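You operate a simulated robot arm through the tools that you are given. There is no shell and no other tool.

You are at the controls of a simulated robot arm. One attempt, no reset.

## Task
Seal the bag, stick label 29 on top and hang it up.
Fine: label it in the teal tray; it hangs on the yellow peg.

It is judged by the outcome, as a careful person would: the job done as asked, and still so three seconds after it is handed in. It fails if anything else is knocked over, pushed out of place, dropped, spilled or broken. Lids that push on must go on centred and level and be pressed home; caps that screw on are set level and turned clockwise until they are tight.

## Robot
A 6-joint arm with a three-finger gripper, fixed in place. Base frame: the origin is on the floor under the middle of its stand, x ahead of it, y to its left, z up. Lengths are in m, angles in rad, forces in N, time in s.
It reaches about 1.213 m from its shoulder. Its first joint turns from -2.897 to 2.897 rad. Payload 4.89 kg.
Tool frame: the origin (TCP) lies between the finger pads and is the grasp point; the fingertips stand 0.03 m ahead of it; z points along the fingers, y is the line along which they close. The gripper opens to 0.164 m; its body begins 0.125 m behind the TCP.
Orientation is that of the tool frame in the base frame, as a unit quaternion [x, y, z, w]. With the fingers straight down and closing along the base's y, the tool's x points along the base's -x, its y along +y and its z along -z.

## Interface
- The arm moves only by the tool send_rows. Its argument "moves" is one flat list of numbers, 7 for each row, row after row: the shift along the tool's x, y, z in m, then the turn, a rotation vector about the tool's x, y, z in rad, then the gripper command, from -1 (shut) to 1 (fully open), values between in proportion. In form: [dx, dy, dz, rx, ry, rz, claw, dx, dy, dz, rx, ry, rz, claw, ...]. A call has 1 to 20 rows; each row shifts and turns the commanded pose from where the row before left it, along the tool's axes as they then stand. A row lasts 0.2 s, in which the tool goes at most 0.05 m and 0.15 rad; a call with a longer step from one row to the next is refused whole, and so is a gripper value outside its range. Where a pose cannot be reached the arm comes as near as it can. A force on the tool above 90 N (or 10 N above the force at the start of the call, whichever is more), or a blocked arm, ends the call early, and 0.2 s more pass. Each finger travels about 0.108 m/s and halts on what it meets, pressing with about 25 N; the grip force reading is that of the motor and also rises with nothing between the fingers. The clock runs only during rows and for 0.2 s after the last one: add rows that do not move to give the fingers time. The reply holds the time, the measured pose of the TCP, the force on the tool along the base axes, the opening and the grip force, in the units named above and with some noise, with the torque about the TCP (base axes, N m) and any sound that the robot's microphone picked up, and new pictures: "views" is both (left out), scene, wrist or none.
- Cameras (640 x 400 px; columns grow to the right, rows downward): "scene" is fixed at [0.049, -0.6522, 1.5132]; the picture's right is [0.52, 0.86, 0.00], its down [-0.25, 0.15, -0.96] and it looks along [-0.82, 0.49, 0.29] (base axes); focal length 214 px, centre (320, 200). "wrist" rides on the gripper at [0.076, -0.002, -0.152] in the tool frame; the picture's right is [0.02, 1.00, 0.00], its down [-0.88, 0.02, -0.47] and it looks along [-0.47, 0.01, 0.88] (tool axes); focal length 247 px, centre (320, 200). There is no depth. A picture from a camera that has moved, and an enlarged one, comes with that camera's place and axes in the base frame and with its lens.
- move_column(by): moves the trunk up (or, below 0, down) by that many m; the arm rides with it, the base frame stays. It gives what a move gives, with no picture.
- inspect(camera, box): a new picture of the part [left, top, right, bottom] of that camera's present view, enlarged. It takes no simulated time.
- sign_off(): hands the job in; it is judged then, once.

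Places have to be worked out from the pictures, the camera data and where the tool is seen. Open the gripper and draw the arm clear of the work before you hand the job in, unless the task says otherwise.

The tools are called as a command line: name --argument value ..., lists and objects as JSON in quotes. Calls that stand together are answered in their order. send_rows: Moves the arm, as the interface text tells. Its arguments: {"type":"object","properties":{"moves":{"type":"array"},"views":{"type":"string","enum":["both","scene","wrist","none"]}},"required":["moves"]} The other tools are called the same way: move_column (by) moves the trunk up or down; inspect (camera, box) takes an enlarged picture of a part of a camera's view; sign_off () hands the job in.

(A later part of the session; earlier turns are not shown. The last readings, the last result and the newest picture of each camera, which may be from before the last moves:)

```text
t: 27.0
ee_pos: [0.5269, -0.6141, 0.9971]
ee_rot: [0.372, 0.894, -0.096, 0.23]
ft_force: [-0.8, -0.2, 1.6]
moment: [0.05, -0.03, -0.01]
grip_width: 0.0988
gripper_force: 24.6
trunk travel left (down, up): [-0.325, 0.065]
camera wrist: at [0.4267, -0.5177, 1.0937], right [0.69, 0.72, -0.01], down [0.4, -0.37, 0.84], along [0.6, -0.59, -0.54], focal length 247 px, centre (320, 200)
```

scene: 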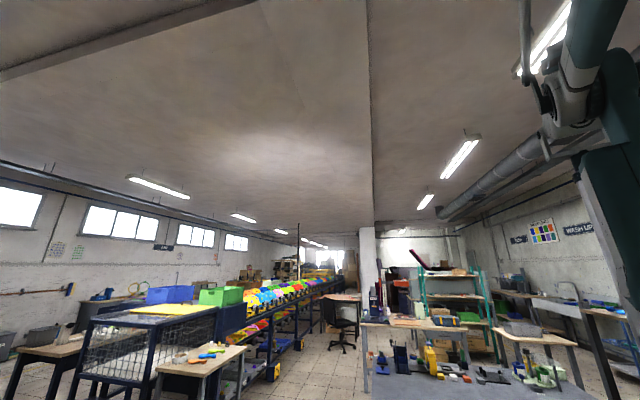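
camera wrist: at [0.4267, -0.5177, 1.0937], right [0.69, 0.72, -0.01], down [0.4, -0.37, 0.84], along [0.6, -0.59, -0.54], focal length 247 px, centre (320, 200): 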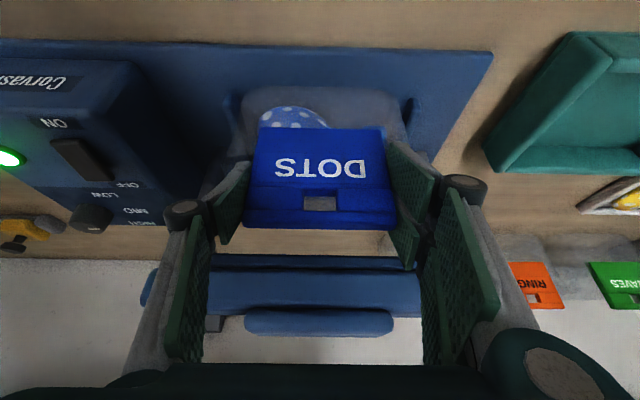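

The card is held at 0.099 m width with 25 N. I lift a few millimetres and draw the bag toward the robot so its far end clears the bar.

send_rows --moves '[-0.0029, 0, -0.0053, 0, 0, 0, -1, 0, 0, 0, 0, 0, 0, -1, 0.0132, 0, -0.0072, 0, 0, 0, -1, 0.0132, 0, -0.0072, 0, 0, 0, -1, 0.0175, 0, -0.0096, 0, 0, 0, -1, 0.0175, 0, -0.0096, 0, 0, 0, -1]' --views "wrist"

```text
t: 28.4
ee_pos: [0.4772, -0.5649, 1.0047]
ee_rot: [0.37, 0.896, -0.095, 0.229]
ft_force: [0.1, -1.4, -1.1]
moment: [0.04, 0.01, 0.0]
grip_width: 0.0986
gripper_force: 24.7
trunk travel left (down, up): [-0.325, 0.065]
camera wrist: at [0.3766, -0.4682, 1.1005], right [0.69, 0.72, -0.01], down [0.4, -0.37, 0.84], along [0.6, -0.58, -0.55], focal length 247 px, centre (320, 200)
```

wrist: 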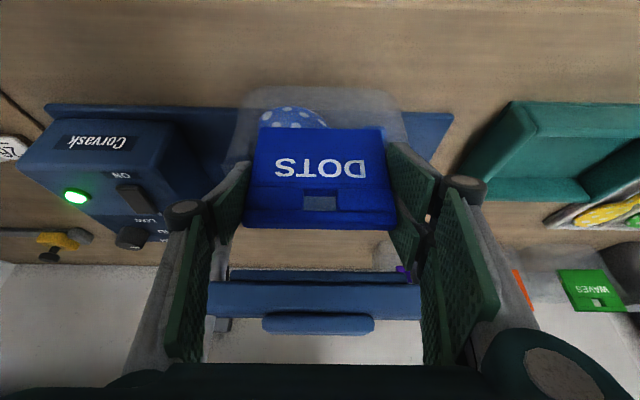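

The bag came along cleanly and its far end (f≈0.82) is now clear of the bar. I lift it about 0.12 m and move left toward the teal tray.

send_rows --moves '[-0.0193, 0, -0.035, 0, 0, 0, -1, -0.0193, 0, -0.035, 0, 0, 0, -1, -0.0193, 0, -0.035, 0, 0, 0, -1, 0, 0.045, 0, 0, 0, 0, -1, 0, 0.045, 0, 0, 0, 0, -1, 0, 0.045, 0, 0, 0, 0, -1, 0, 0.045, 0, 0, 0, 0, -1, 0, 0, 0, 0, 0, 0, -1]' --views "wrist"

```text
t: 30.2
ee_pos: [0.6052, -0.4384, 1.1224]
ee_rot: [0.37, 0.896, -0.094, 0.229]
ft_force: [1.0, -0.1, -0.2]
moment: [-0.05, 0.09, -0.09]
grip_width: 0.0988
gripper_force: 24.8
trunk travel left (down, up): [-0.325, 0.065]
camera wrist: at [0.5043, -0.3405, 1.2195], right [0.69, 0.72, -0.01], down [0.4, -0.37, 0.84], along [0.6, -0.59, -0.55], focal length 247 px, centre (320, 200)
```

wrist: 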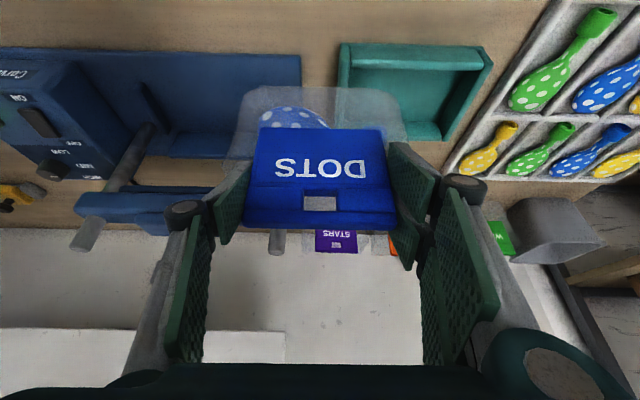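

inspect --camera "wrist" --box '[320, 20, 520, 150]'

inspect --camera "wrist" --box '[220, 70, 440, 250]'

```text
3.08 times, centred on (420, 85) of wrist
camera zoom: at [0.5043, -0.3405, 1.2195], right [0.69, 0.72, -0.01], down [0.4, -0.37, 0.84], along [0.6, -0.59, -0.55], focal length 760 px, centre (12, 554)
```

zoom: 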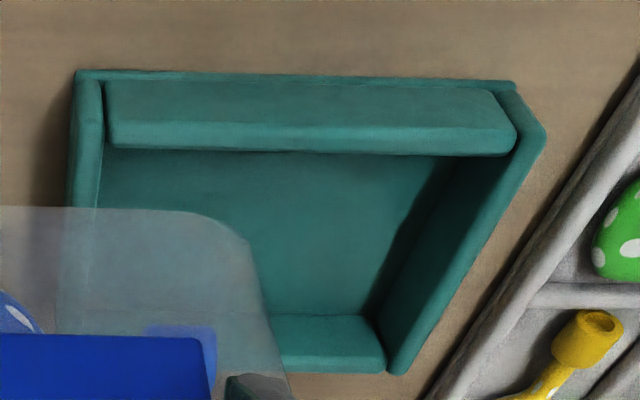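

```text
2.22 times, centred on (330, 160) of wrist
camera zoom: at [0.5043, -0.3405, 1.2195], right [0.69, 0.72, -0.01], down [0.4, -0.37, 0.84], along [0.6, -0.59, -0.55], focal length 549 px, centre (298, 289)
```

zoom: 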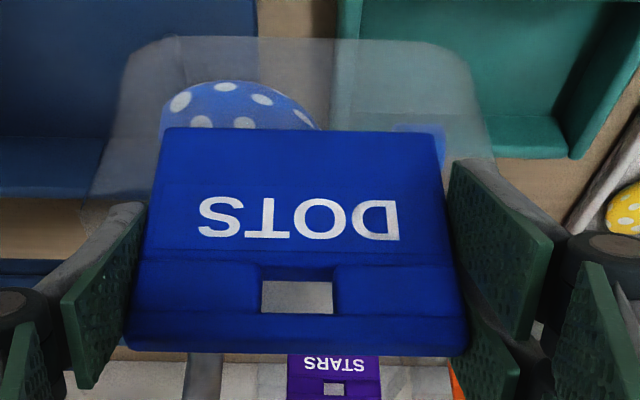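

The tray rim is at z≈0.92, with an inside of about l 0.148–0.307 and f 0.765–0.870, so the bag's ~0.135 × 0.09 footprint fits. I move over its centre at the same height and look again.

send_rows --moves '[-0.0121, 0.0367, 0.0067, 0, 0, 0, -1, -0.0121, 0.0367, 0.0067, 0, 0, 0, -1, -0.0121, 0.0367, 0.0067, 0, 0, 0, -1, 0, 0, 0, 0, 0, 0, -1]' --views "wrist"

inspect --camera "wrist" --box '[200, 10, 440, 160]'

```text
t: 31.2
ee_pos: [0.7119, -0.39, 1.1237]
ee_rot: [0.37, 0.895, -0.095, 0.229]
ft_force: [1.5, 0.1, 0.0]
moment: [-0.09, 0.1, -0.06]
grip_width: 0.0989
gripper_force: 24.8
trunk travel left (down, up): [-0.325, 0.065]
camera wrist: at [0.6115, -0.2925, 1.2196], right [0.69, 0.72, -0.01], down [0.4, -0.37, 0.84], along [0.6, -0.59, -0.55], focal length 247 px, centre (320, 200)
```

wrist: 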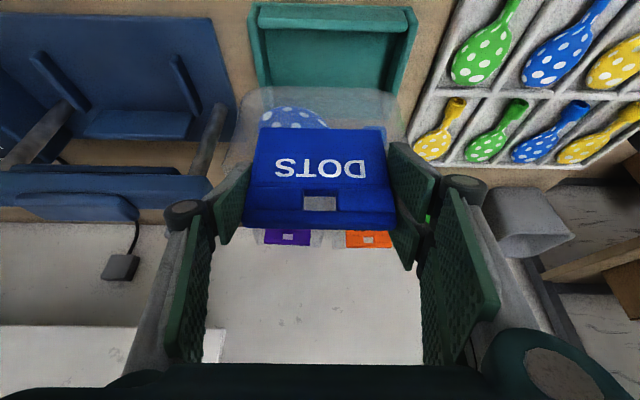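

```text
2.67 times, centred on (320, 85) of wrist
camera zoom: at [0.6115, -0.2925, 1.2196], right [0.69, 0.72, -0.01], down [0.4, -0.37, 0.84], along [0.6, -0.59, -0.55], focal length 659 px, centre (320, 507)
```

zoom: 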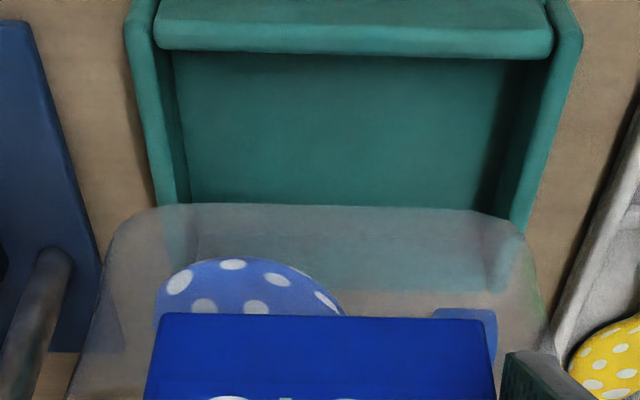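

From here the tray's centre comes out at about l≈0.238, f≈0.8235, with its rim near z≈0.90–0.92. I correct by about 1 cm left and 6 mm forward and lower to just above the rim to check the fit.

send_rows --moves '[0.0118, 0.0058, 0.0278, 0, 0, 0, -1, 0.0118, 0.0058, 0.0278, 0, 0, 0, -1, 0, 0, 0, 0, 0, 0, -1]' --views "wrist"

inspect --camera "wrist" --box '[200, 30, 440, 180]'

```text
t: 32.0
ee_pos: [0.7241, -0.3879, 1.062]
ee_rot: [0.371, 0.895, -0.095, 0.229]
ft_force: [1.5, 0.0, -1.0]
moment: [0.06, 0.21, -0.08]
grip_width: 0.0986
gripper_force: 24.6
trunk travel left (down, up): [-0.325, 0.065]
camera wrist: at [0.6241, -0.29, 1.1589], right [0.69, 0.72, -0.01], down [0.4, -0.37, 0.84], along [0.6, -0.59, -0.55], focal length 247 px, centre (320, 200)
```

wrist: 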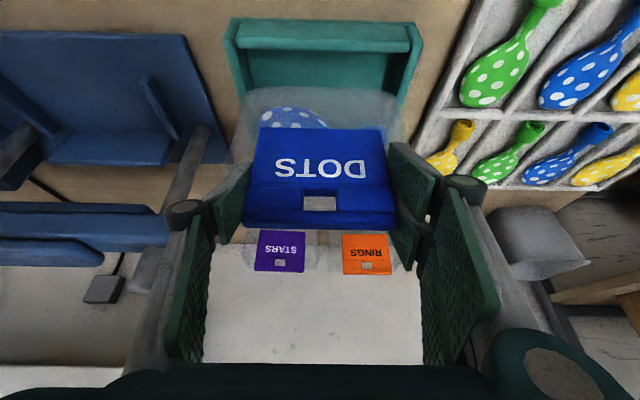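

```text
2.67 times, centred on (320, 105) of wrist
camera zoom: at [0.6241, -0.29, 1.1589], right [0.69, 0.72, -0.01], down [0.4, -0.37, 0.84], along [0.6, -0.59, -0.55], focal length 659 px, centre (320, 453)
```

zoom: 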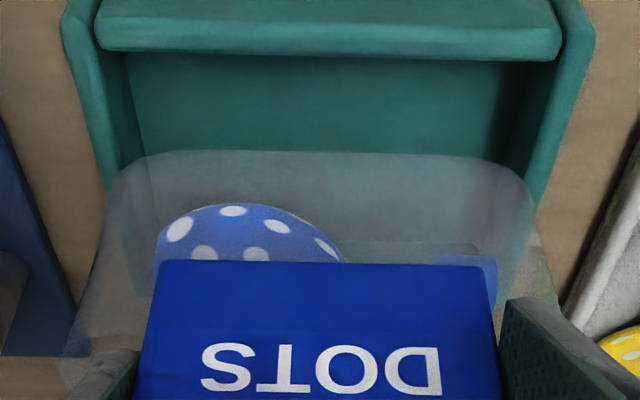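

The bag is within about 2 mm of the tray's centre sideways and a few mm far in depth. I make those small corrections while lowering it inside the rim.

send_rows --moves '[0.015, 0.001, 0.0232, 0, 0, 0, -1, 0.015, 0.001, 0.0232, 0, 0, 0, -1, 0, 0, 0, 0, 0, 0, -1]' --views "wrist"

inspect --camera "wrist" --box '[180, 30, 460, 250]'

```text
t: 32.8
ee_pos: [0.7242, -0.3809, 1.0077]
ee_rot: [0.371, 0.895, -0.095, 0.229]
ft_force: [0.1, 0.8, -0.4]
moment: [0.04, 0.05, -0.03]
grip_width: 0.0988
gripper_force: 25.3
trunk travel left (down, up): [-0.325, 0.065]
camera wrist: at [0.6223, -0.2848, 1.1035], right [0.69, 0.72, -0.01], down [0.4, -0.37, 0.84], along [0.6, -0.59, -0.55], focal length 247 px, centre (320, 200)
```

wrist: 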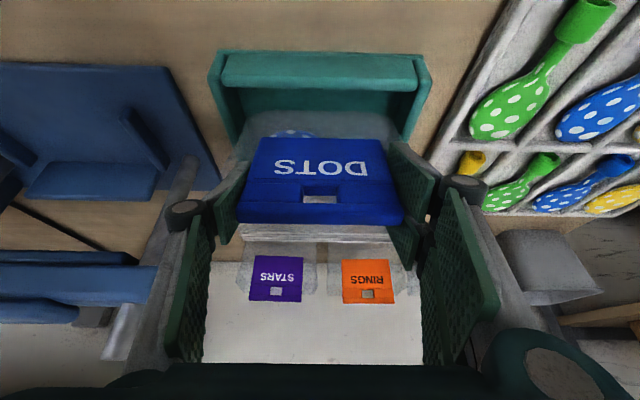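

```text
1.82 times, centred on (320, 140) of wrist
camera zoom: at [0.6223, -0.2848, 1.1035], right [0.69, 0.72, -0.01], down [0.4, -0.37, 0.84], along [0.6, -0.59, -0.55], focal length 449 px, centre (320, 309)
```

zoom: 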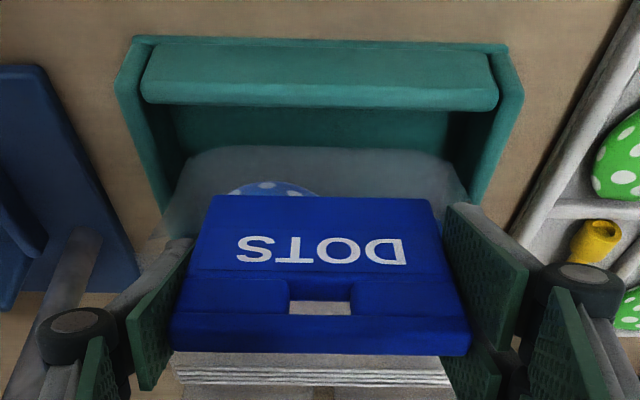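

As it went in, the bag pitched about 9°: the weld lines show past the card and the card looks foreshortened, so the far bottom edge caught the tray's far wall. I raise it 3 cm, level it by turning the tool back 0.15 rad, and shift 1.2 cm toward the near wall.

send_rows --moves '[-0.0072, 0, -0.0131, 0, 0, 0, -1, -0.0072, 0, -0.0131, 0, 0, 0, -1, 0, 0, 0, 0, 0.075, 0, -1, 0, 0, 0, 0, 0.075, 0, -1, 0.0113, 0, -0.0041, 0, 0, 0, -1, 0, 0, 0, 0, 0, 0, -1]' --views "wrist"

inspect --camera "wrist" --box '[180, 30, 460, 250]'

```text
t: 34.2
ee_pos: [0.7136, -0.3732, 1.037]
ee_rot: [0.377, 0.909, -0.067, 0.162]
ft_force: [-0.3, 0.5, 0.4]
moment: [0.04, -0.02, 0.01]
grip_width: 0.099
gripper_force: 24.9
trunk travel left (down, up): [-0.325, 0.065]
camera wrist: at [0.6246, -0.2872, 1.1542], right [0.69, 0.72, -0.01], down [0.48, -0.46, 0.75], along [0.54, -0.52, -0.66], focal length 247 px, centre (320, 200)
```

wrist: 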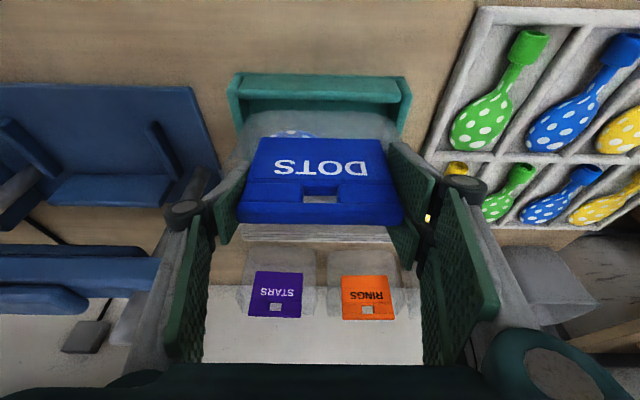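

```text
1.82 times, centred on (320, 140) of wrist
camera zoom: at [0.6246, -0.2872, 1.1542], right [0.69, 0.72, -0.01], down [0.48, -0.46, 0.75], along [0.54, -0.52, -0.66], focal length 449 px, centre (320, 309)
```

zoom: 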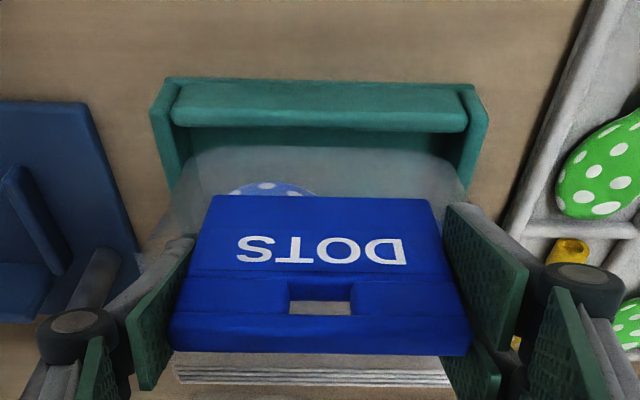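

The bag is nearly level again (about 0.03 rad off), and the bag's base looks about 9.5 cm deep against a 10.5 cm tray interior. I trim the pitch, move 6 mm forward to centre it, and lower slowly while checking.

send_rows --moves '[0, -0.0015, 0, 0, 0.03, 0, -1, 0.0011, 0, 0.0128, 0, 0, 0, -1, 0.0011, 0, 0.0128, 0, 0, 0, -1, 0, 0, 0, 0, 0, 0, -1]' --views "wrist"

inspect --camera "wrist" --box '[180, 50, 460, 270]'

```text
t: 35.2
ee_pos: [0.7179, -0.3791, 1.0129]
ee_rot: [0.378, 0.912, -0.061, 0.147]
ft_force: [-0.2, -0.5, -0.1]
moment: [0.08, 0.02, -0.03]
grip_width: 0.0988
gripper_force: 24.6
trunk travel left (down, up): [-0.325, 0.065]
camera wrist: at [0.6311, -0.2955, 1.1328], right [0.69, 0.72, -0.01], down [0.5, -0.47, 0.73], along [0.52, -0.51, -0.69], focal length 247 px, centre (320, 200)
```

wrist: 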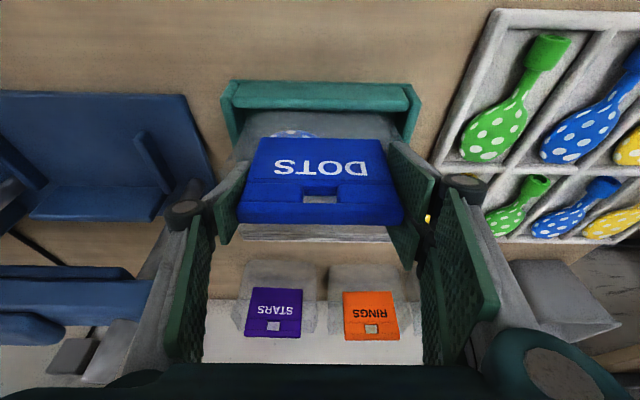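

```text
1.82 times, centred on (320, 160) of wrist
camera zoom: at [0.6311, -0.2955, 1.1328], right [0.69, 0.72, -0.01], down [0.5, -0.47, 0.73], along [0.52, -0.51, -0.69], focal length 449 px, centre (320, 273)
```

zoom: 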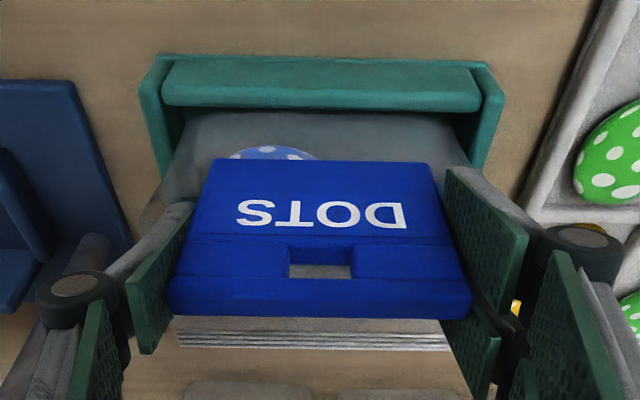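

The bag's attitude in the grip did not change this time, so it is going in freely with its bottom near z≈0.896. I lower in small steps to find the tray floor.

send_rows --moves '[0.0013, 0, 0.0038, 0, 0, 0, -1, 0.0013, 0, 0.0038, 0, 0, 0, -1, 0, 0, 0, 0, 0, 0, -1]' --views "wrist"

inspect --camera "wrist" --box '[180, 50, 460, 270]'

```text
t: 36.0
ee_pos: [0.7177, -0.379, 1.0034]
ee_rot: [0.378, 0.912, -0.061, 0.147]
ft_force: [0.0, 0.6, -0.1]
moment: [-0.03, 0.01, 0.01]
grip_width: 0.0987
gripper_force: 25.4
trunk travel left (down, up): [-0.325, 0.065]
camera wrist: at [0.631, -0.2951, 1.1246], right [0.69, 0.72, -0.01], down [0.5, -0.47, 0.73], along [0.52, -0.51, -0.69], focal length 247 px, centre (320, 200)
```

wrist: 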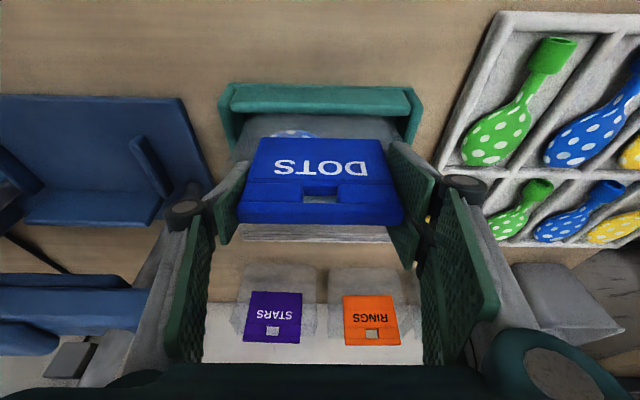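

```text
1.82 times, centred on (320, 160) of wrist
camera zoom: at [0.631, -0.2951, 1.1246], right [0.69, 0.72, -0.01], down [0.5, -0.47, 0.73], along [0.52, -0.51, -0.69], focal length 449 px, centre (320, 273)
```

zoom: 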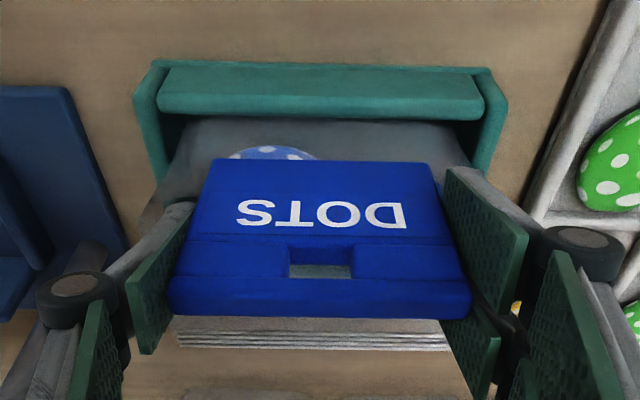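

No contact yet at TCP z≈1.003. I continue down in 2 mm steps.

send_rows --moves '[0.0006, 0, 0.0019, 0, 0, 0, -1, 0.0006, 0, 0.0019, 0, 0, 0, -1, 0.0006, 0, 0.0019, 0, 0, 0, -1, 0, 0, 0, 0, 0, 0, -1]' --views "wrist"

inspect --camera "wrist" --box '[180, 50, 460, 270]'

```text
t: 37.0
ee_pos: [0.7173, -0.3786, 0.9984]
ee_rot: [0.378, 0.912, -0.062, 0.148]
ft_force: [0.0, 1.1, -0.1]
moment: [0.02, 0.02, 0.02]
grip_width: 0.0987
gripper_force: 24.9
trunk travel left (down, up): [-0.325, 0.065]
camera wrist: at [0.6306, -0.295, 1.1189], right [0.69, 0.72, -0.01], down [0.5, -0.47, 0.73], along [0.52, -0.51, -0.69], focal length 247 px, centre (320, 200)
```

wrist: 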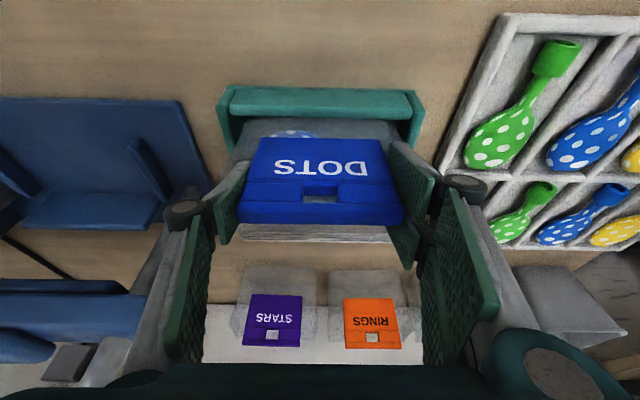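

```text
1.82 times, centred on (320, 160) of wrist
camera zoom: at [0.6306, -0.295, 1.1189], right [0.69, 0.72, -0.01], down [0.5, -0.47, 0.73], along [0.52, -0.51, -0.69], focal length 449 px, centre (320, 273)
```

zoom: 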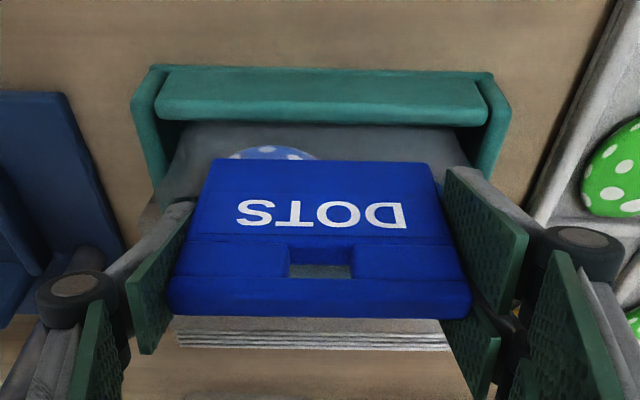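

Still no change in force or attitude. I keep going in 2 mm steps.

send_rows --moves '[0.0006, 0, 0.0019, 0, 0, 0, -1, 0.0006, 0, 0.0019, 0, 0, 0, -1, 0, 0, 0, 0, 0, 0, -1]' --views "wrist"

inspect --camera "wrist" --box '[180, 50, 460, 270]'

```text
t: 37.8
ee_pos: [0.7179, -0.3777, 0.9944]
ee_rot: [0.378, 0.912, -0.061, 0.148]
ft_force: [-0.3, -0.1, 0.1]
moment: [0.01, 0.0, 0.01]
grip_width: 0.0991
gripper_force: 24.3
trunk travel left (down, up): [-0.325, 0.065]
camera wrist: at [0.631, -0.2949, 1.1147], right [0.69, 0.72, -0.01], down [0.5, -0.47, 0.73], along [0.52, -0.51, -0.69], focal length 247 px, centre (320, 200)
```

wrist: 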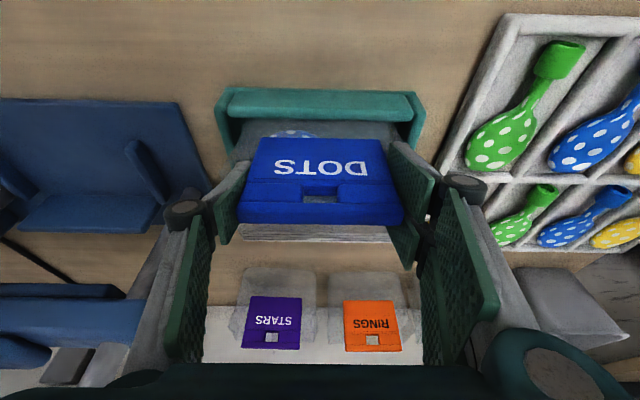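

```text
1.82 times, centred on (320, 160) of wrist
camera zoom: at [0.631, -0.2949, 1.1147], right [0.69, 0.72, -0.01], down [0.5, -0.47, 0.73], along [0.52, -0.51, -0.69], focal length 449 px, centre (320, 273)
```

zoom: 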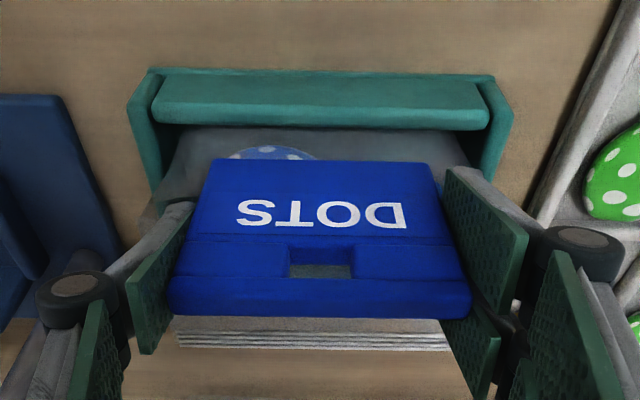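

No contact yet at z≈0.994. I take further small steps down, watching the force.

send_rows --moves '[0.0006, 0, 0.0019, 0, 0, 0, -1, 0.0006, 0, 0.0019, 0, 0, 0, -1, 0, 0, 0, 0, 0, 0, -1]' --views "wrist"

inspect --camera "wrist" --box '[180, 50, 460, 270]'

```text
t: 38.6
ee_pos: [0.7172, -0.3786, 0.9897]
ee_rot: [0.378, 0.912, -0.061, 0.147]
ft_force: [-0.3, 0.5, -0.4]
moment: [-0.01, 0.0, -0.02]
grip_width: 0.0986
gripper_force: 24.8
trunk travel left (down, up): [-0.325, 0.065]
camera wrist: at [0.6308, -0.2954, 1.1107], right [0.69, 0.72, -0.01], down [0.5, -0.47, 0.73], along [0.52, -0.51, -0.69], focal length 247 px, centre (320, 200)
```

wrist: 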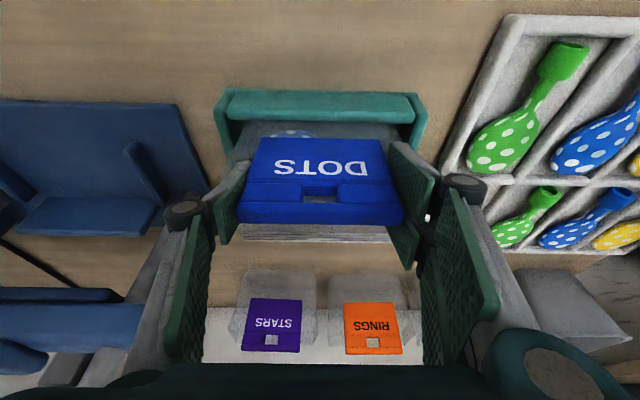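

```text
1.82 times, centred on (320, 160) of wrist
camera zoom: at [0.6308, -0.2954, 1.1107], right [0.69, 0.72, -0.01], down [0.5, -0.47, 0.73], along [0.52, -0.51, -0.69], focal length 449 px, centre (320, 273)
```

zoom: 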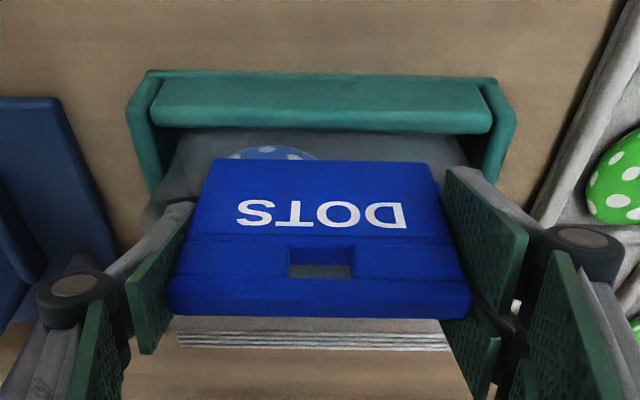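

Still floating at z≈0.990, so the tray floor must be lower than the sealer's base plate. I continue down.

send_rows --moves '[0.0006, 0, 0.0019, 0, 0, 0, -1, 0, 0, 0, 0, 0, 0, -1, 0.0006, 0, 0.0019, 0, 0, 0, -1, 0, 0, 0, 0, 0, 0, -1]' --views "wrist"

inspect --camera "wrist" --box '[180, 50, 460, 270]'

```text
t: 39.6
ee_pos: [0.7181, -0.3779, 0.9885]
ee_rot: [0.378, 0.912, -0.061, 0.149]
ft_force: [0.3, -0.4, 29.4]
moment: [0.54, -0.58, 0.04]
grip_width: 0.0988
gripper_force: 25.6
trunk travel left (down, up): [-0.325, 0.065]
camera wrist: at [0.6301, -0.2949, 1.108], right [0.69, 0.72, -0.01], down [0.5, -0.47, 0.73], along [0.52, -0.51, -0.69], focal length 247 px, centre (320, 200)
```

wrist: 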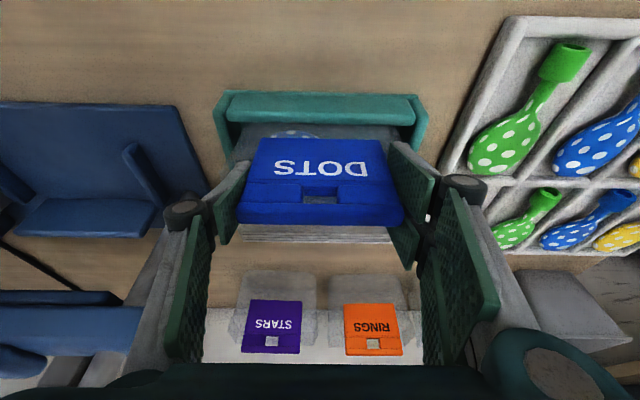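

```text
1.82 times, centred on (320, 160) of wrist
camera zoom: at [0.6301, -0.2949, 1.108], right [0.69, 0.72, -0.01], down [0.5, -0.47, 0.73], along [0.52, -0.51, -0.69], focal length 449 px, centre (320, 273)
```

zoom: 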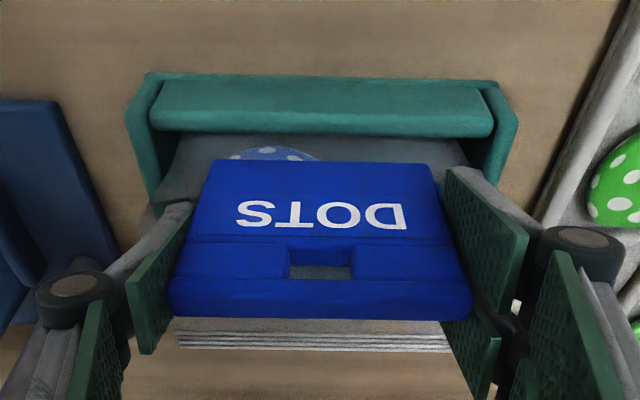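

The bag now rests on the tray floor: 29 N upward at TCP z≈0.9885. I ease off 1 mm and open the fingers gradually.

send_rows --moves '[-0.0003, 0, -0.0009, 0, 0, 0, -1, 0, 0, 0, 0, 0, 0, 0.22, 0, 0, 0, 0, 0, 0, 0.3, 0, 0, 0, 0, 0, 0, 0.5, 0, 0, 0, 0, 0, 0, 0.8, 0, 0, 0, 0, 0, 0, 1, 0, 0, 0, 0, 0, 0, 1]' --views "wrist"

inspect --camera "wrist" --box '[180, 50, 460, 270]'

```text
t: 41.2
ee_pos: [0.7175, -0.3786, 0.9862]
ee_rot: [0.378, 0.912, -0.061, 0.148]
ft_force: [0.2, 0.1, 0.1]
moment: [-0.04, 0.01, -0.01]
grip_width: 0.1639
gripper_force: 0.1
trunk travel left (down, up): [-0.325, 0.065]
camera wrist: at [0.6306, -0.2952, 1.1077], right [0.69, 0.72, -0.01], down [0.5, -0.47, 0.73], along [0.52, -0.51, -0.69], focal length 247 px, centre (320, 200)
```

wrist: 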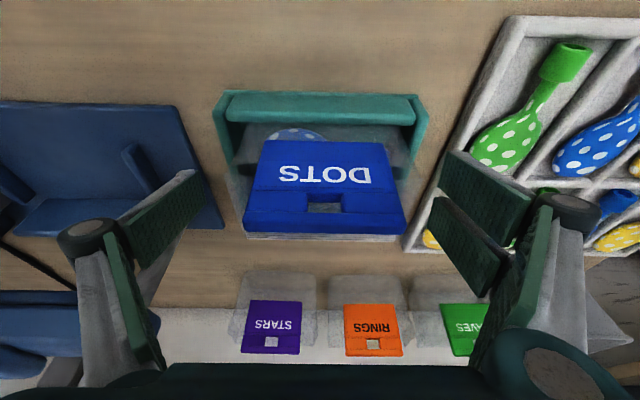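

```text
1.82 times, centred on (320, 160) of wrist
camera zoom: at [0.6306, -0.2952, 1.1077], right [0.69, 0.72, -0.01], down [0.5, -0.47, 0.73], along [0.52, -0.51, -0.69], focal length 449 px, centre (320, 273)
```

zoom: 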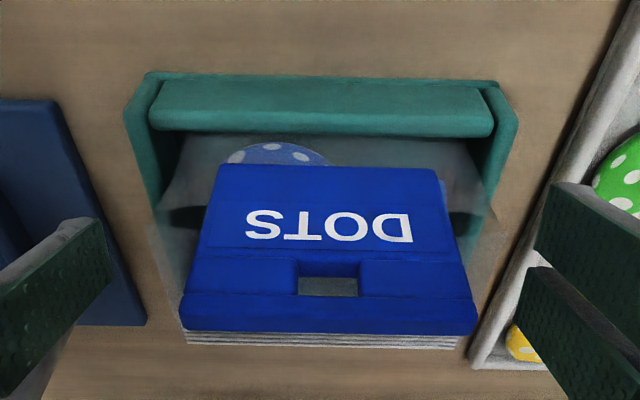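

The bag has settled into the teal tray, card facing the robot. I raise the gripper clear, straighten it, and look at the bag's top from above.

send_rows --moves '[-0.0157, 0, -0.0475, 0, 0, 0, 1, -0.0157, 0, -0.0475, 0, 0, 0, 1, -0.0157, 0, -0.0475, 0, 0, 0, 1, 0, 0, -0.02, 0, 0.1066, 0, 1, 0, 0, -0.02, 0, 0.1066, 0, 1, 0, 0, -0.02, 0, 0.1066, 0, 1, 0, 0, 0, 0, 0, 0, 1]' --views "wrist"

inspect --camera "wrist" --box '[200, 50, 440, 200]'

```text
t: 42.8
ee_pos: [0.708, -0.3684, 1.1959]
ee_rot: [0.384, 0.924, -0.001, 0.0]
ft_force: [1.2, -1.6, 0.7]
moment: [0.04, 0.05, 0.03]
grip_width: 0.1641
gripper_force: 0.0
trunk travel left (down, up): [-0.325, 0.065]
camera wrist: at [0.6528, -0.3172, 1.3485], right [0.69, 0.72, 0.0], down [0.64, -0.61, 0.47], along [0.34, -0.33, -0.88], focal length 247 px, centre (320, 200)
```

wrist: 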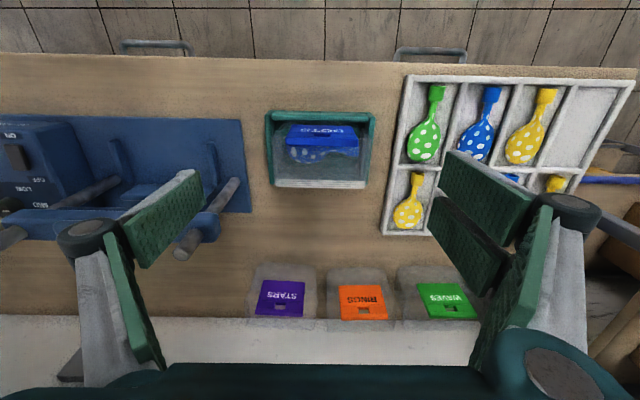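

```text
2.67 times, centred on (320, 125) of wrist
camera zoom: at [0.6528, -0.3172, 1.3485], right [0.69, 0.72, 0.0], down [0.64, -0.61, 0.47], along [0.34, -0.33, -0.88], focal length 659 px, centre (320, 400)
```

zoom: 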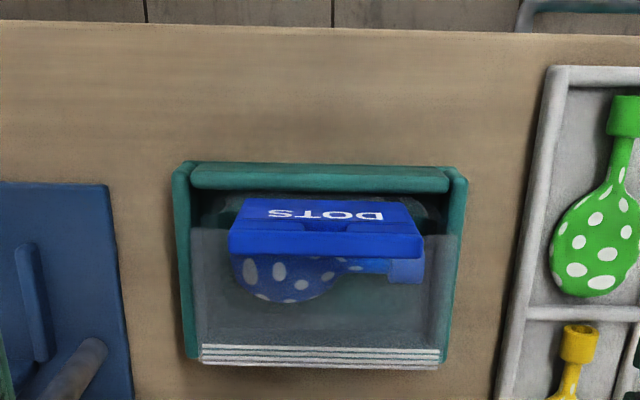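

The bag sits well in the tray, with a clear strip of top film about 6 cm deep between the card (f≈0.784) and the weld (f≈0.850). I raise and travel right, above everything, toward the label sheet.

send_rows --moves '[0, 0, -0.04, 0, 0, 0, 1, 0, 0, -0.04, 0, 0, 0, 1, 0, -0.049, 0, 0, 0, 0, 1, 0, -0.049, 0, 0, 0, 0, 1, 0, -0.049, 0, 0, 0, 0, 1, 0, -0.049, 0, 0, 0, 0, 1, 0, -0.049, 0, 0, 0, 0, 1, 0, -0.049, 0, 0, 0, 0, 1, 0, -0.049, 0, 0, 0, 0, 1, 0, -0.049, 0, 0, 0, 0, 1, 0, -0.049, 0, 0, 0, 0, 1, 0, -0.049, 0, 0, 0, 0, 1, 0, -0.049, 0, 0, 0, 0, 1, 0, -0.049, 0, 0, 0, 0, 1, 0, -0.049, 0, 0, 0, 0, 1, 0, -0.049, 0, 0, 0, 0, 1, 0, 0, 0, 0, 0, 0, 1]' --views "wrist"

inspect --camera "wrist" --box '[200, 80, 440, 230]'

```text
t: 46.4
ee_pos: [0.2218, -0.8551, 1.2741]
ee_rot: [0.383, 0.924, 0.0, 0.001]
ft_force: [-0.3, -1.2, -1.2]
moment: [0.17, -0.13, 0.0]
grip_width: 0.164
gripper_force: 0.1
trunk travel left (down, up): [-0.325, 0.065]
camera wrist: at [0.1665, -0.804, 1.4277], right [0.69, 0.72, 0.0], down [0.64, -0.61, 0.47], along [0.34, -0.33, -0.88], focal length 247 px, centre (320, 200)
```

wrist: 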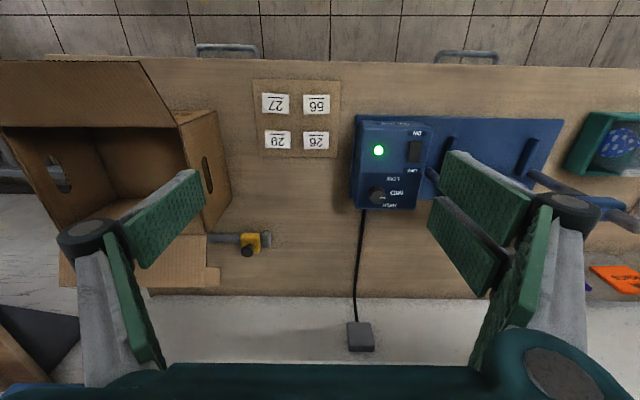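

```text
2.67 times, centred on (320, 155) of wrist
camera zoom: at [0.1665, -0.804, 1.4277], right [0.69, 0.72, 0.0], down [0.64, -0.61, 0.47], along [0.34, -0.33, -0.88], focal length 659 px, centre (320, 320)
```

zoom: 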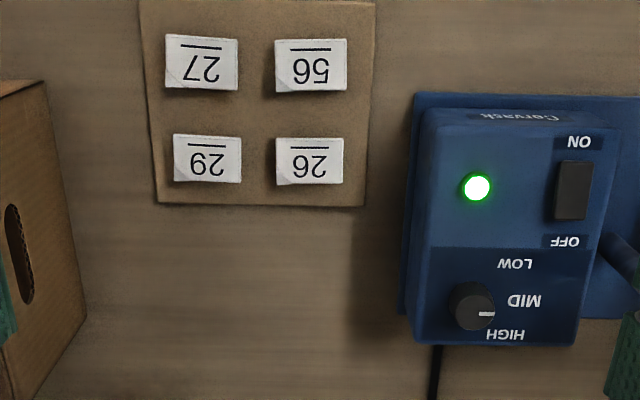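

Label 29 is centred at f≈0.8255, l≈-0.541 and measures about 57×39 mm, with a 28 mm gap to label 26. The box wall is at l≈-0.667, so I narrow the fingers to 66 mm before descending over it.

send_rows --moves '[-0.0216, -0.0308, 0, 0, 0, 0, -0.195, -0.0216, -0.0308, 0, 0, 0, 0, -0.195, -0.0216, -0.0308, 0, 0, 0, 0, -0.195, 0, 0, 0.05, 0, 0, 0, -0.195, 0, 0, 0.05, 0, 0, 0, -0.195, 0, 0, 0.05, 0, 0, 0, -0.195, 0, 0, 0.05, 0, 0, 0, -0.195, 0, 0, 0, 0, 0, 0, -0.195]' --views "wrist"

inspect --camera "wrist" --box '[240, 80, 400, 200]'

```text
t: 48.2
ee_pos: [0.2041, -0.967, 1.0755]
ee_rot: [0.383, 0.924, 0.0, 0.002]
ft_force: [-0.1, 0.0, -1.1]
moment: [0.16, 0.0, 0.01]
grip_width: 0.066
gripper_force: 0.1
trunk travel left (down, up): [-0.325, 0.065]
camera wrist: at [0.1486, -0.9146, 1.2271], right [0.69, 0.72, 0.0], down [0.64, -0.61, 0.47], along [0.34, -0.33, -0.88], focal length 247 px, centre (320, 200)
```

wrist: 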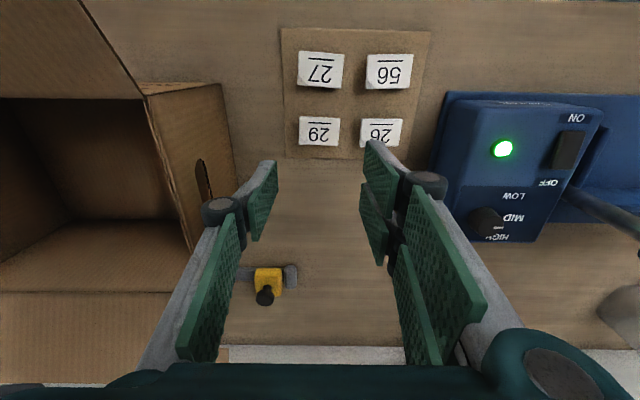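

```text
3.33 times, centred on (320, 140) of wrist
camera zoom: at [0.1486, -0.9146, 1.2271], right [0.69, 0.72, 0.0], down [0.64, -0.61, 0.47], along [0.34, -0.33, -0.88], focal length 823 px, centre (320, 400)
```

zoom: 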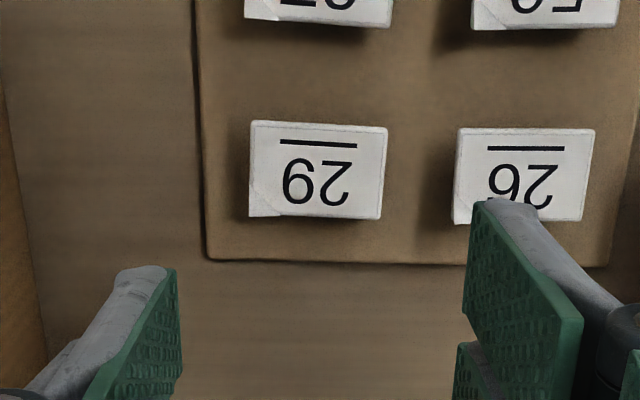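

Label 29 lies centred between the fingers within about 1.5 mm. I descend to just above the sheet and check again.

send_rows --moves '[0, -0.001, 0.049, 0, 0, 0, -0.195, 0, 0, 0.049, 0, 0, 0, -0.195, 0, 0, 0.045, 0, 0, 0, -0.195, 0, 0, 0, 0, 0, 0, -0.195]' --views "wrist"

inspect --camera "wrist" --box '[240, 120, 400, 240]'

```text
t: 49.2
ee_pos: [0.2033, -0.9672, 0.9319]
ee_rot: [0.383, 0.924, 0.0, 0.001]
ft_force: [-0.2, -1.1, -0.9]
moment: [0.1, 0.01, 0.02]
grip_width: 0.0658
gripper_force: 0.0
trunk travel left (down, up): [-0.325, 0.065]
camera wrist: at [0.1473, -0.9154, 1.0842], right [0.69, 0.72, 0.0], down [0.64, -0.61, 0.47], along [0.34, -0.33, -0.88], focal length 247 px, centre (320, 200)
```

wrist: 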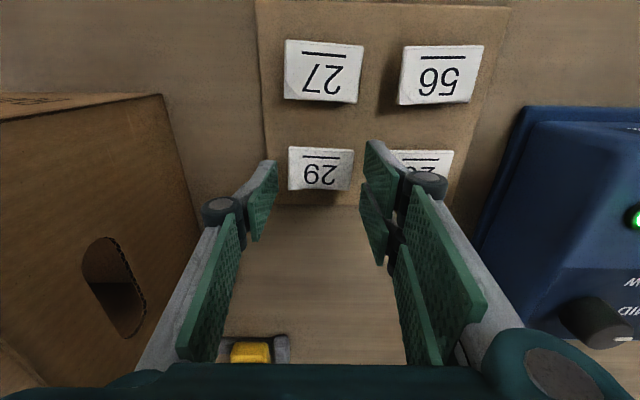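

```text
3.33 times, centred on (320, 180) of wrist
camera zoom: at [0.1473, -0.9154, 1.0842], right [0.69, 0.72, 0.0], down [0.64, -0.61, 0.47], along [0.34, -0.33, -0.88], focal length 823 px, centre (320, 267)
```

zoom: 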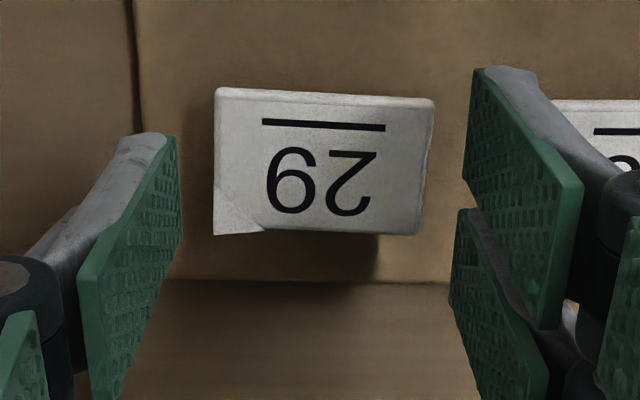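

The label's top is at z≈0.88, and the fingertips are now at about 0.908, centred on it. I go down slowly in small steps until the tips just touch the sheet.

send_rows --moves '[0, 0, 0.02, 0, 0, 0, -0.195, 0, 0, 0.006, 0, 0, 0, -0.195, 0, 0, 0, 0, 0, 0, -0.195, 0, 0, 0.002, 0, 0, 0, -0.195, 0, 0, 0, 0, 0, 0, -0.195]' --views "wrist"

inspect --camera "wrist" --box '[240, 120, 400, 240]'

```text
t: 50.4
ee_pos: [0.2037, -0.9672, 0.905]
ee_rot: [0.382, 0.924, 0.0, 0.001]
ft_force: [0.1, 1.0, 0.3]
moment: [-0.02, 0.01, 0.01]
grip_width: 0.066
gripper_force: 0.2
trunk travel left (down, up): [-0.325, 0.065]
camera wrist: at [0.1477, -0.9147, 1.0574], right [0.69, 0.72, 0.0], down [0.64, -0.61, 0.47], along [0.34, -0.33, -0.88], focal length 247 px, centre (320, 200)
```

wrist: 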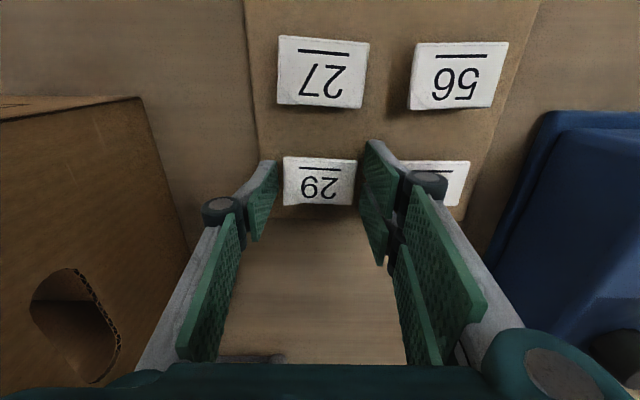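

```text
3.33 times, centred on (320, 180) of wrist
camera zoom: at [0.1477, -0.9147, 1.0574], right [0.69, 0.72, 0.0], down [0.64, -0.61, 0.47], along [0.34, -0.33, -0.88], focal length 823 px, centre (320, 267)
```

zoom: 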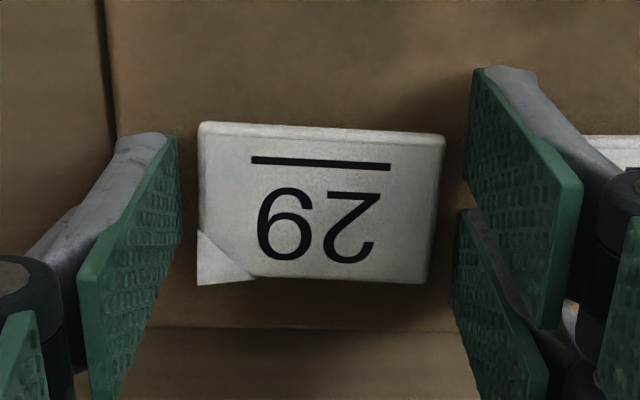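

The tips are about level with the label's top face now. I step down 2 mm at a time to sheet contact.

send_rows --moves '[0, 0, 0.002, 0, 0, 0, -0.195, 0, 0, 0, 0, 0, 0, -0.195, 0, 0, 0.002, 0, 0, 0, -0.195, 0, 0, 0, 0, 0, 0, -0.195]' --views "wrist"

inspect --camera "wrist" --box '[240, 120, 400, 240]'

```text
t: 51.4
ee_pos: [0.2036, -0.9667, 0.9014]
ee_rot: [0.383, 0.924, 0.0, 0.001]
ft_force: [0.5, -0.4, 0.1]
moment: [-0.01, 0.03, 0.01]
grip_width: 0.0661
gripper_force: 0.1
trunk travel left (down, up): [-0.325, 0.065]
camera wrist: at [0.1479, -0.9146, 1.0533], right [0.69, 0.72, 0.0], down [0.64, -0.61, 0.47], along [0.34, -0.33, -0.88], focal length 247 px, centre (320, 200)
```

wrist: 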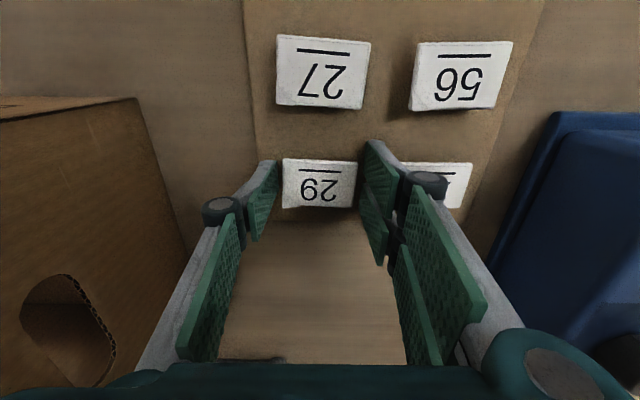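

```text
3.33 times, centred on (320, 180) of wrist
camera zoom: at [0.1479, -0.9146, 1.0533], right [0.69, 0.72, 0.0], down [0.64, -0.61, 0.47], along [0.34, -0.33, -0.88], focal length 823 px, centre (320, 267)
```

zoom: 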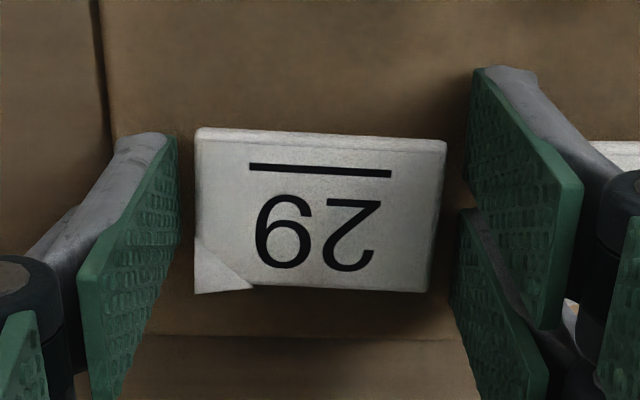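

Still no touch at z≈0.901. I continue down 2 mm at a time.

send_rows --moves '[0, 0, 0.002, 0, 0, 0, -0.195, 0, 0, 0, 0, 0, 0, -0.195, 0, 0, 0.002, 0, 0, 0, -0.195, 0, 0, 0, 0, 0, 0, -0.195]' --views "wrist"

inspect --camera "wrist" --box '[240, 120, 400, 240]'

```text
t: 52.4
ee_pos: [0.2037, -0.9667, 0.8968]
ee_rot: [0.383, 0.924, 0.0, 0.001]
ft_force: [0.2, -0.6, 0.2]
moment: [0.01, 0.05, 0.02]
grip_width: 0.0659
gripper_force: 0.2
trunk travel left (down, up): [-0.325, 0.065]
camera wrist: at [0.1482, -0.9143, 1.0493], right [0.69, 0.72, 0.0], down [0.64, -0.61, 0.47], along [0.34, -0.33, -0.88], focal length 247 px, centre (320, 200)
```

wrist: 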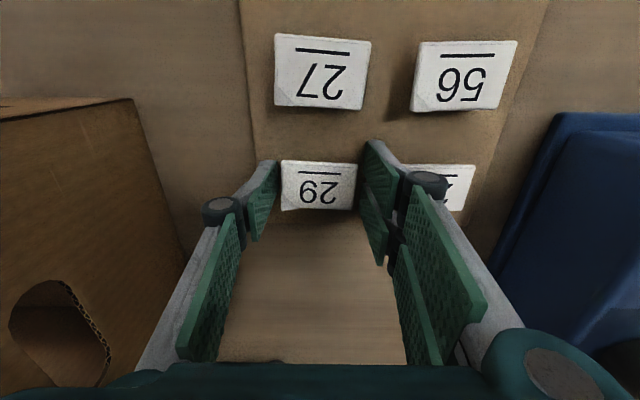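

```text
3.33 times, centred on (320, 180) of wrist
camera zoom: at [0.1482, -0.9143, 1.0493], right [0.69, 0.72, 0.0], down [0.64, -0.61, 0.47], along [0.34, -0.33, -0.88], focal length 823 px, centre (320, 267)
```

zoom: 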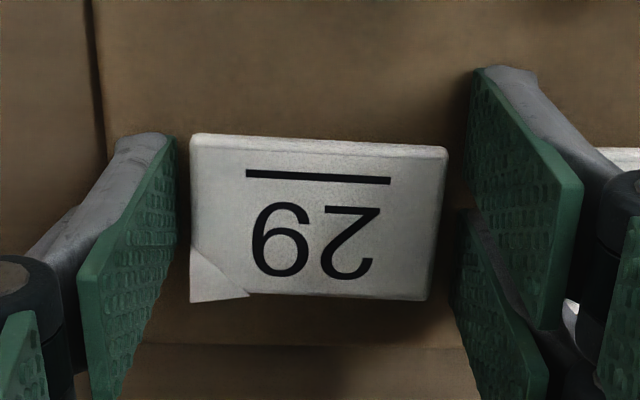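

No contact yet at z≈0.897, and the label's edges are now close to the pads in view. I continue with 2 mm steps.

send_rows --moves '[0, 0, 0.002, 0, 0, 0, -0.195, 0, 0, 0, 0, 0, 0, -0.195, 0, 0, 0.002, 0, 0, 0, -0.195, 0, 0, 0, 0, 0, 0, -0.195]' --views "wrist"

inspect --camera "wrist" --box '[240, 120, 400, 240]'

```text
t: 53.4
ee_pos: [0.2045, -0.9648, 0.8958]
ee_rot: [0.383, 0.924, -0.001, 0.001]
ft_force: [5.2, -4.8, 25.4]
moment: [0.24, -0.27, -0.16]
grip_width: 0.0657
gripper_force: 0.0
trunk travel left (down, up): [-0.325, 0.065]
camera wrist: at [0.1484, -0.9138, 1.0473], right [0.69, 0.72, 0.0], down [0.64, -0.61, 0.48], along [0.34, -0.33, -0.88], focal length 247 px, centre (320, 200)
```

wrist: 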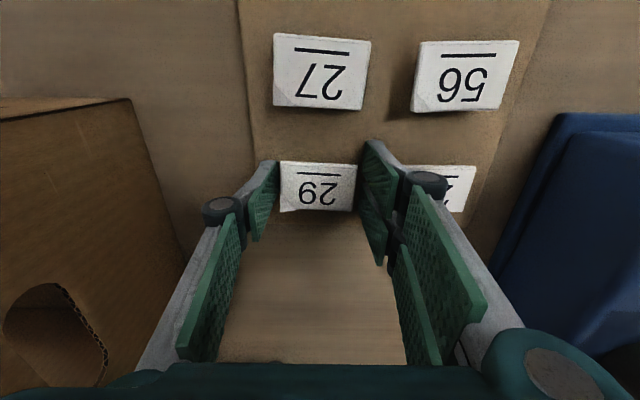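

```text
3.33 times, centred on (320, 180) of wrist
camera zoom: at [0.1484, -0.9138, 1.0473], right [0.69, 0.72, 0.0], down [0.64, -0.61, 0.48], along [0.34, -0.33, -0.88], focal length 823 px, centre (320, 267)
```

zoom: 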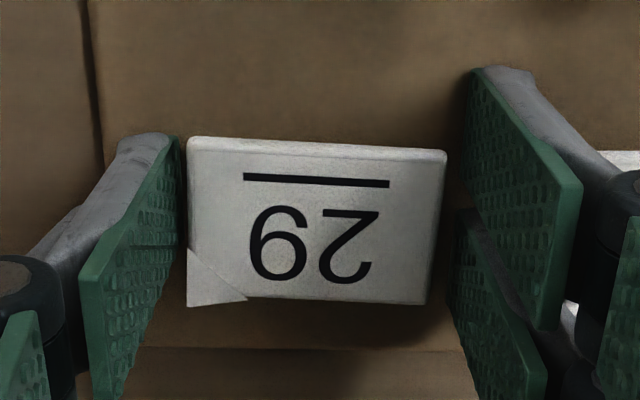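

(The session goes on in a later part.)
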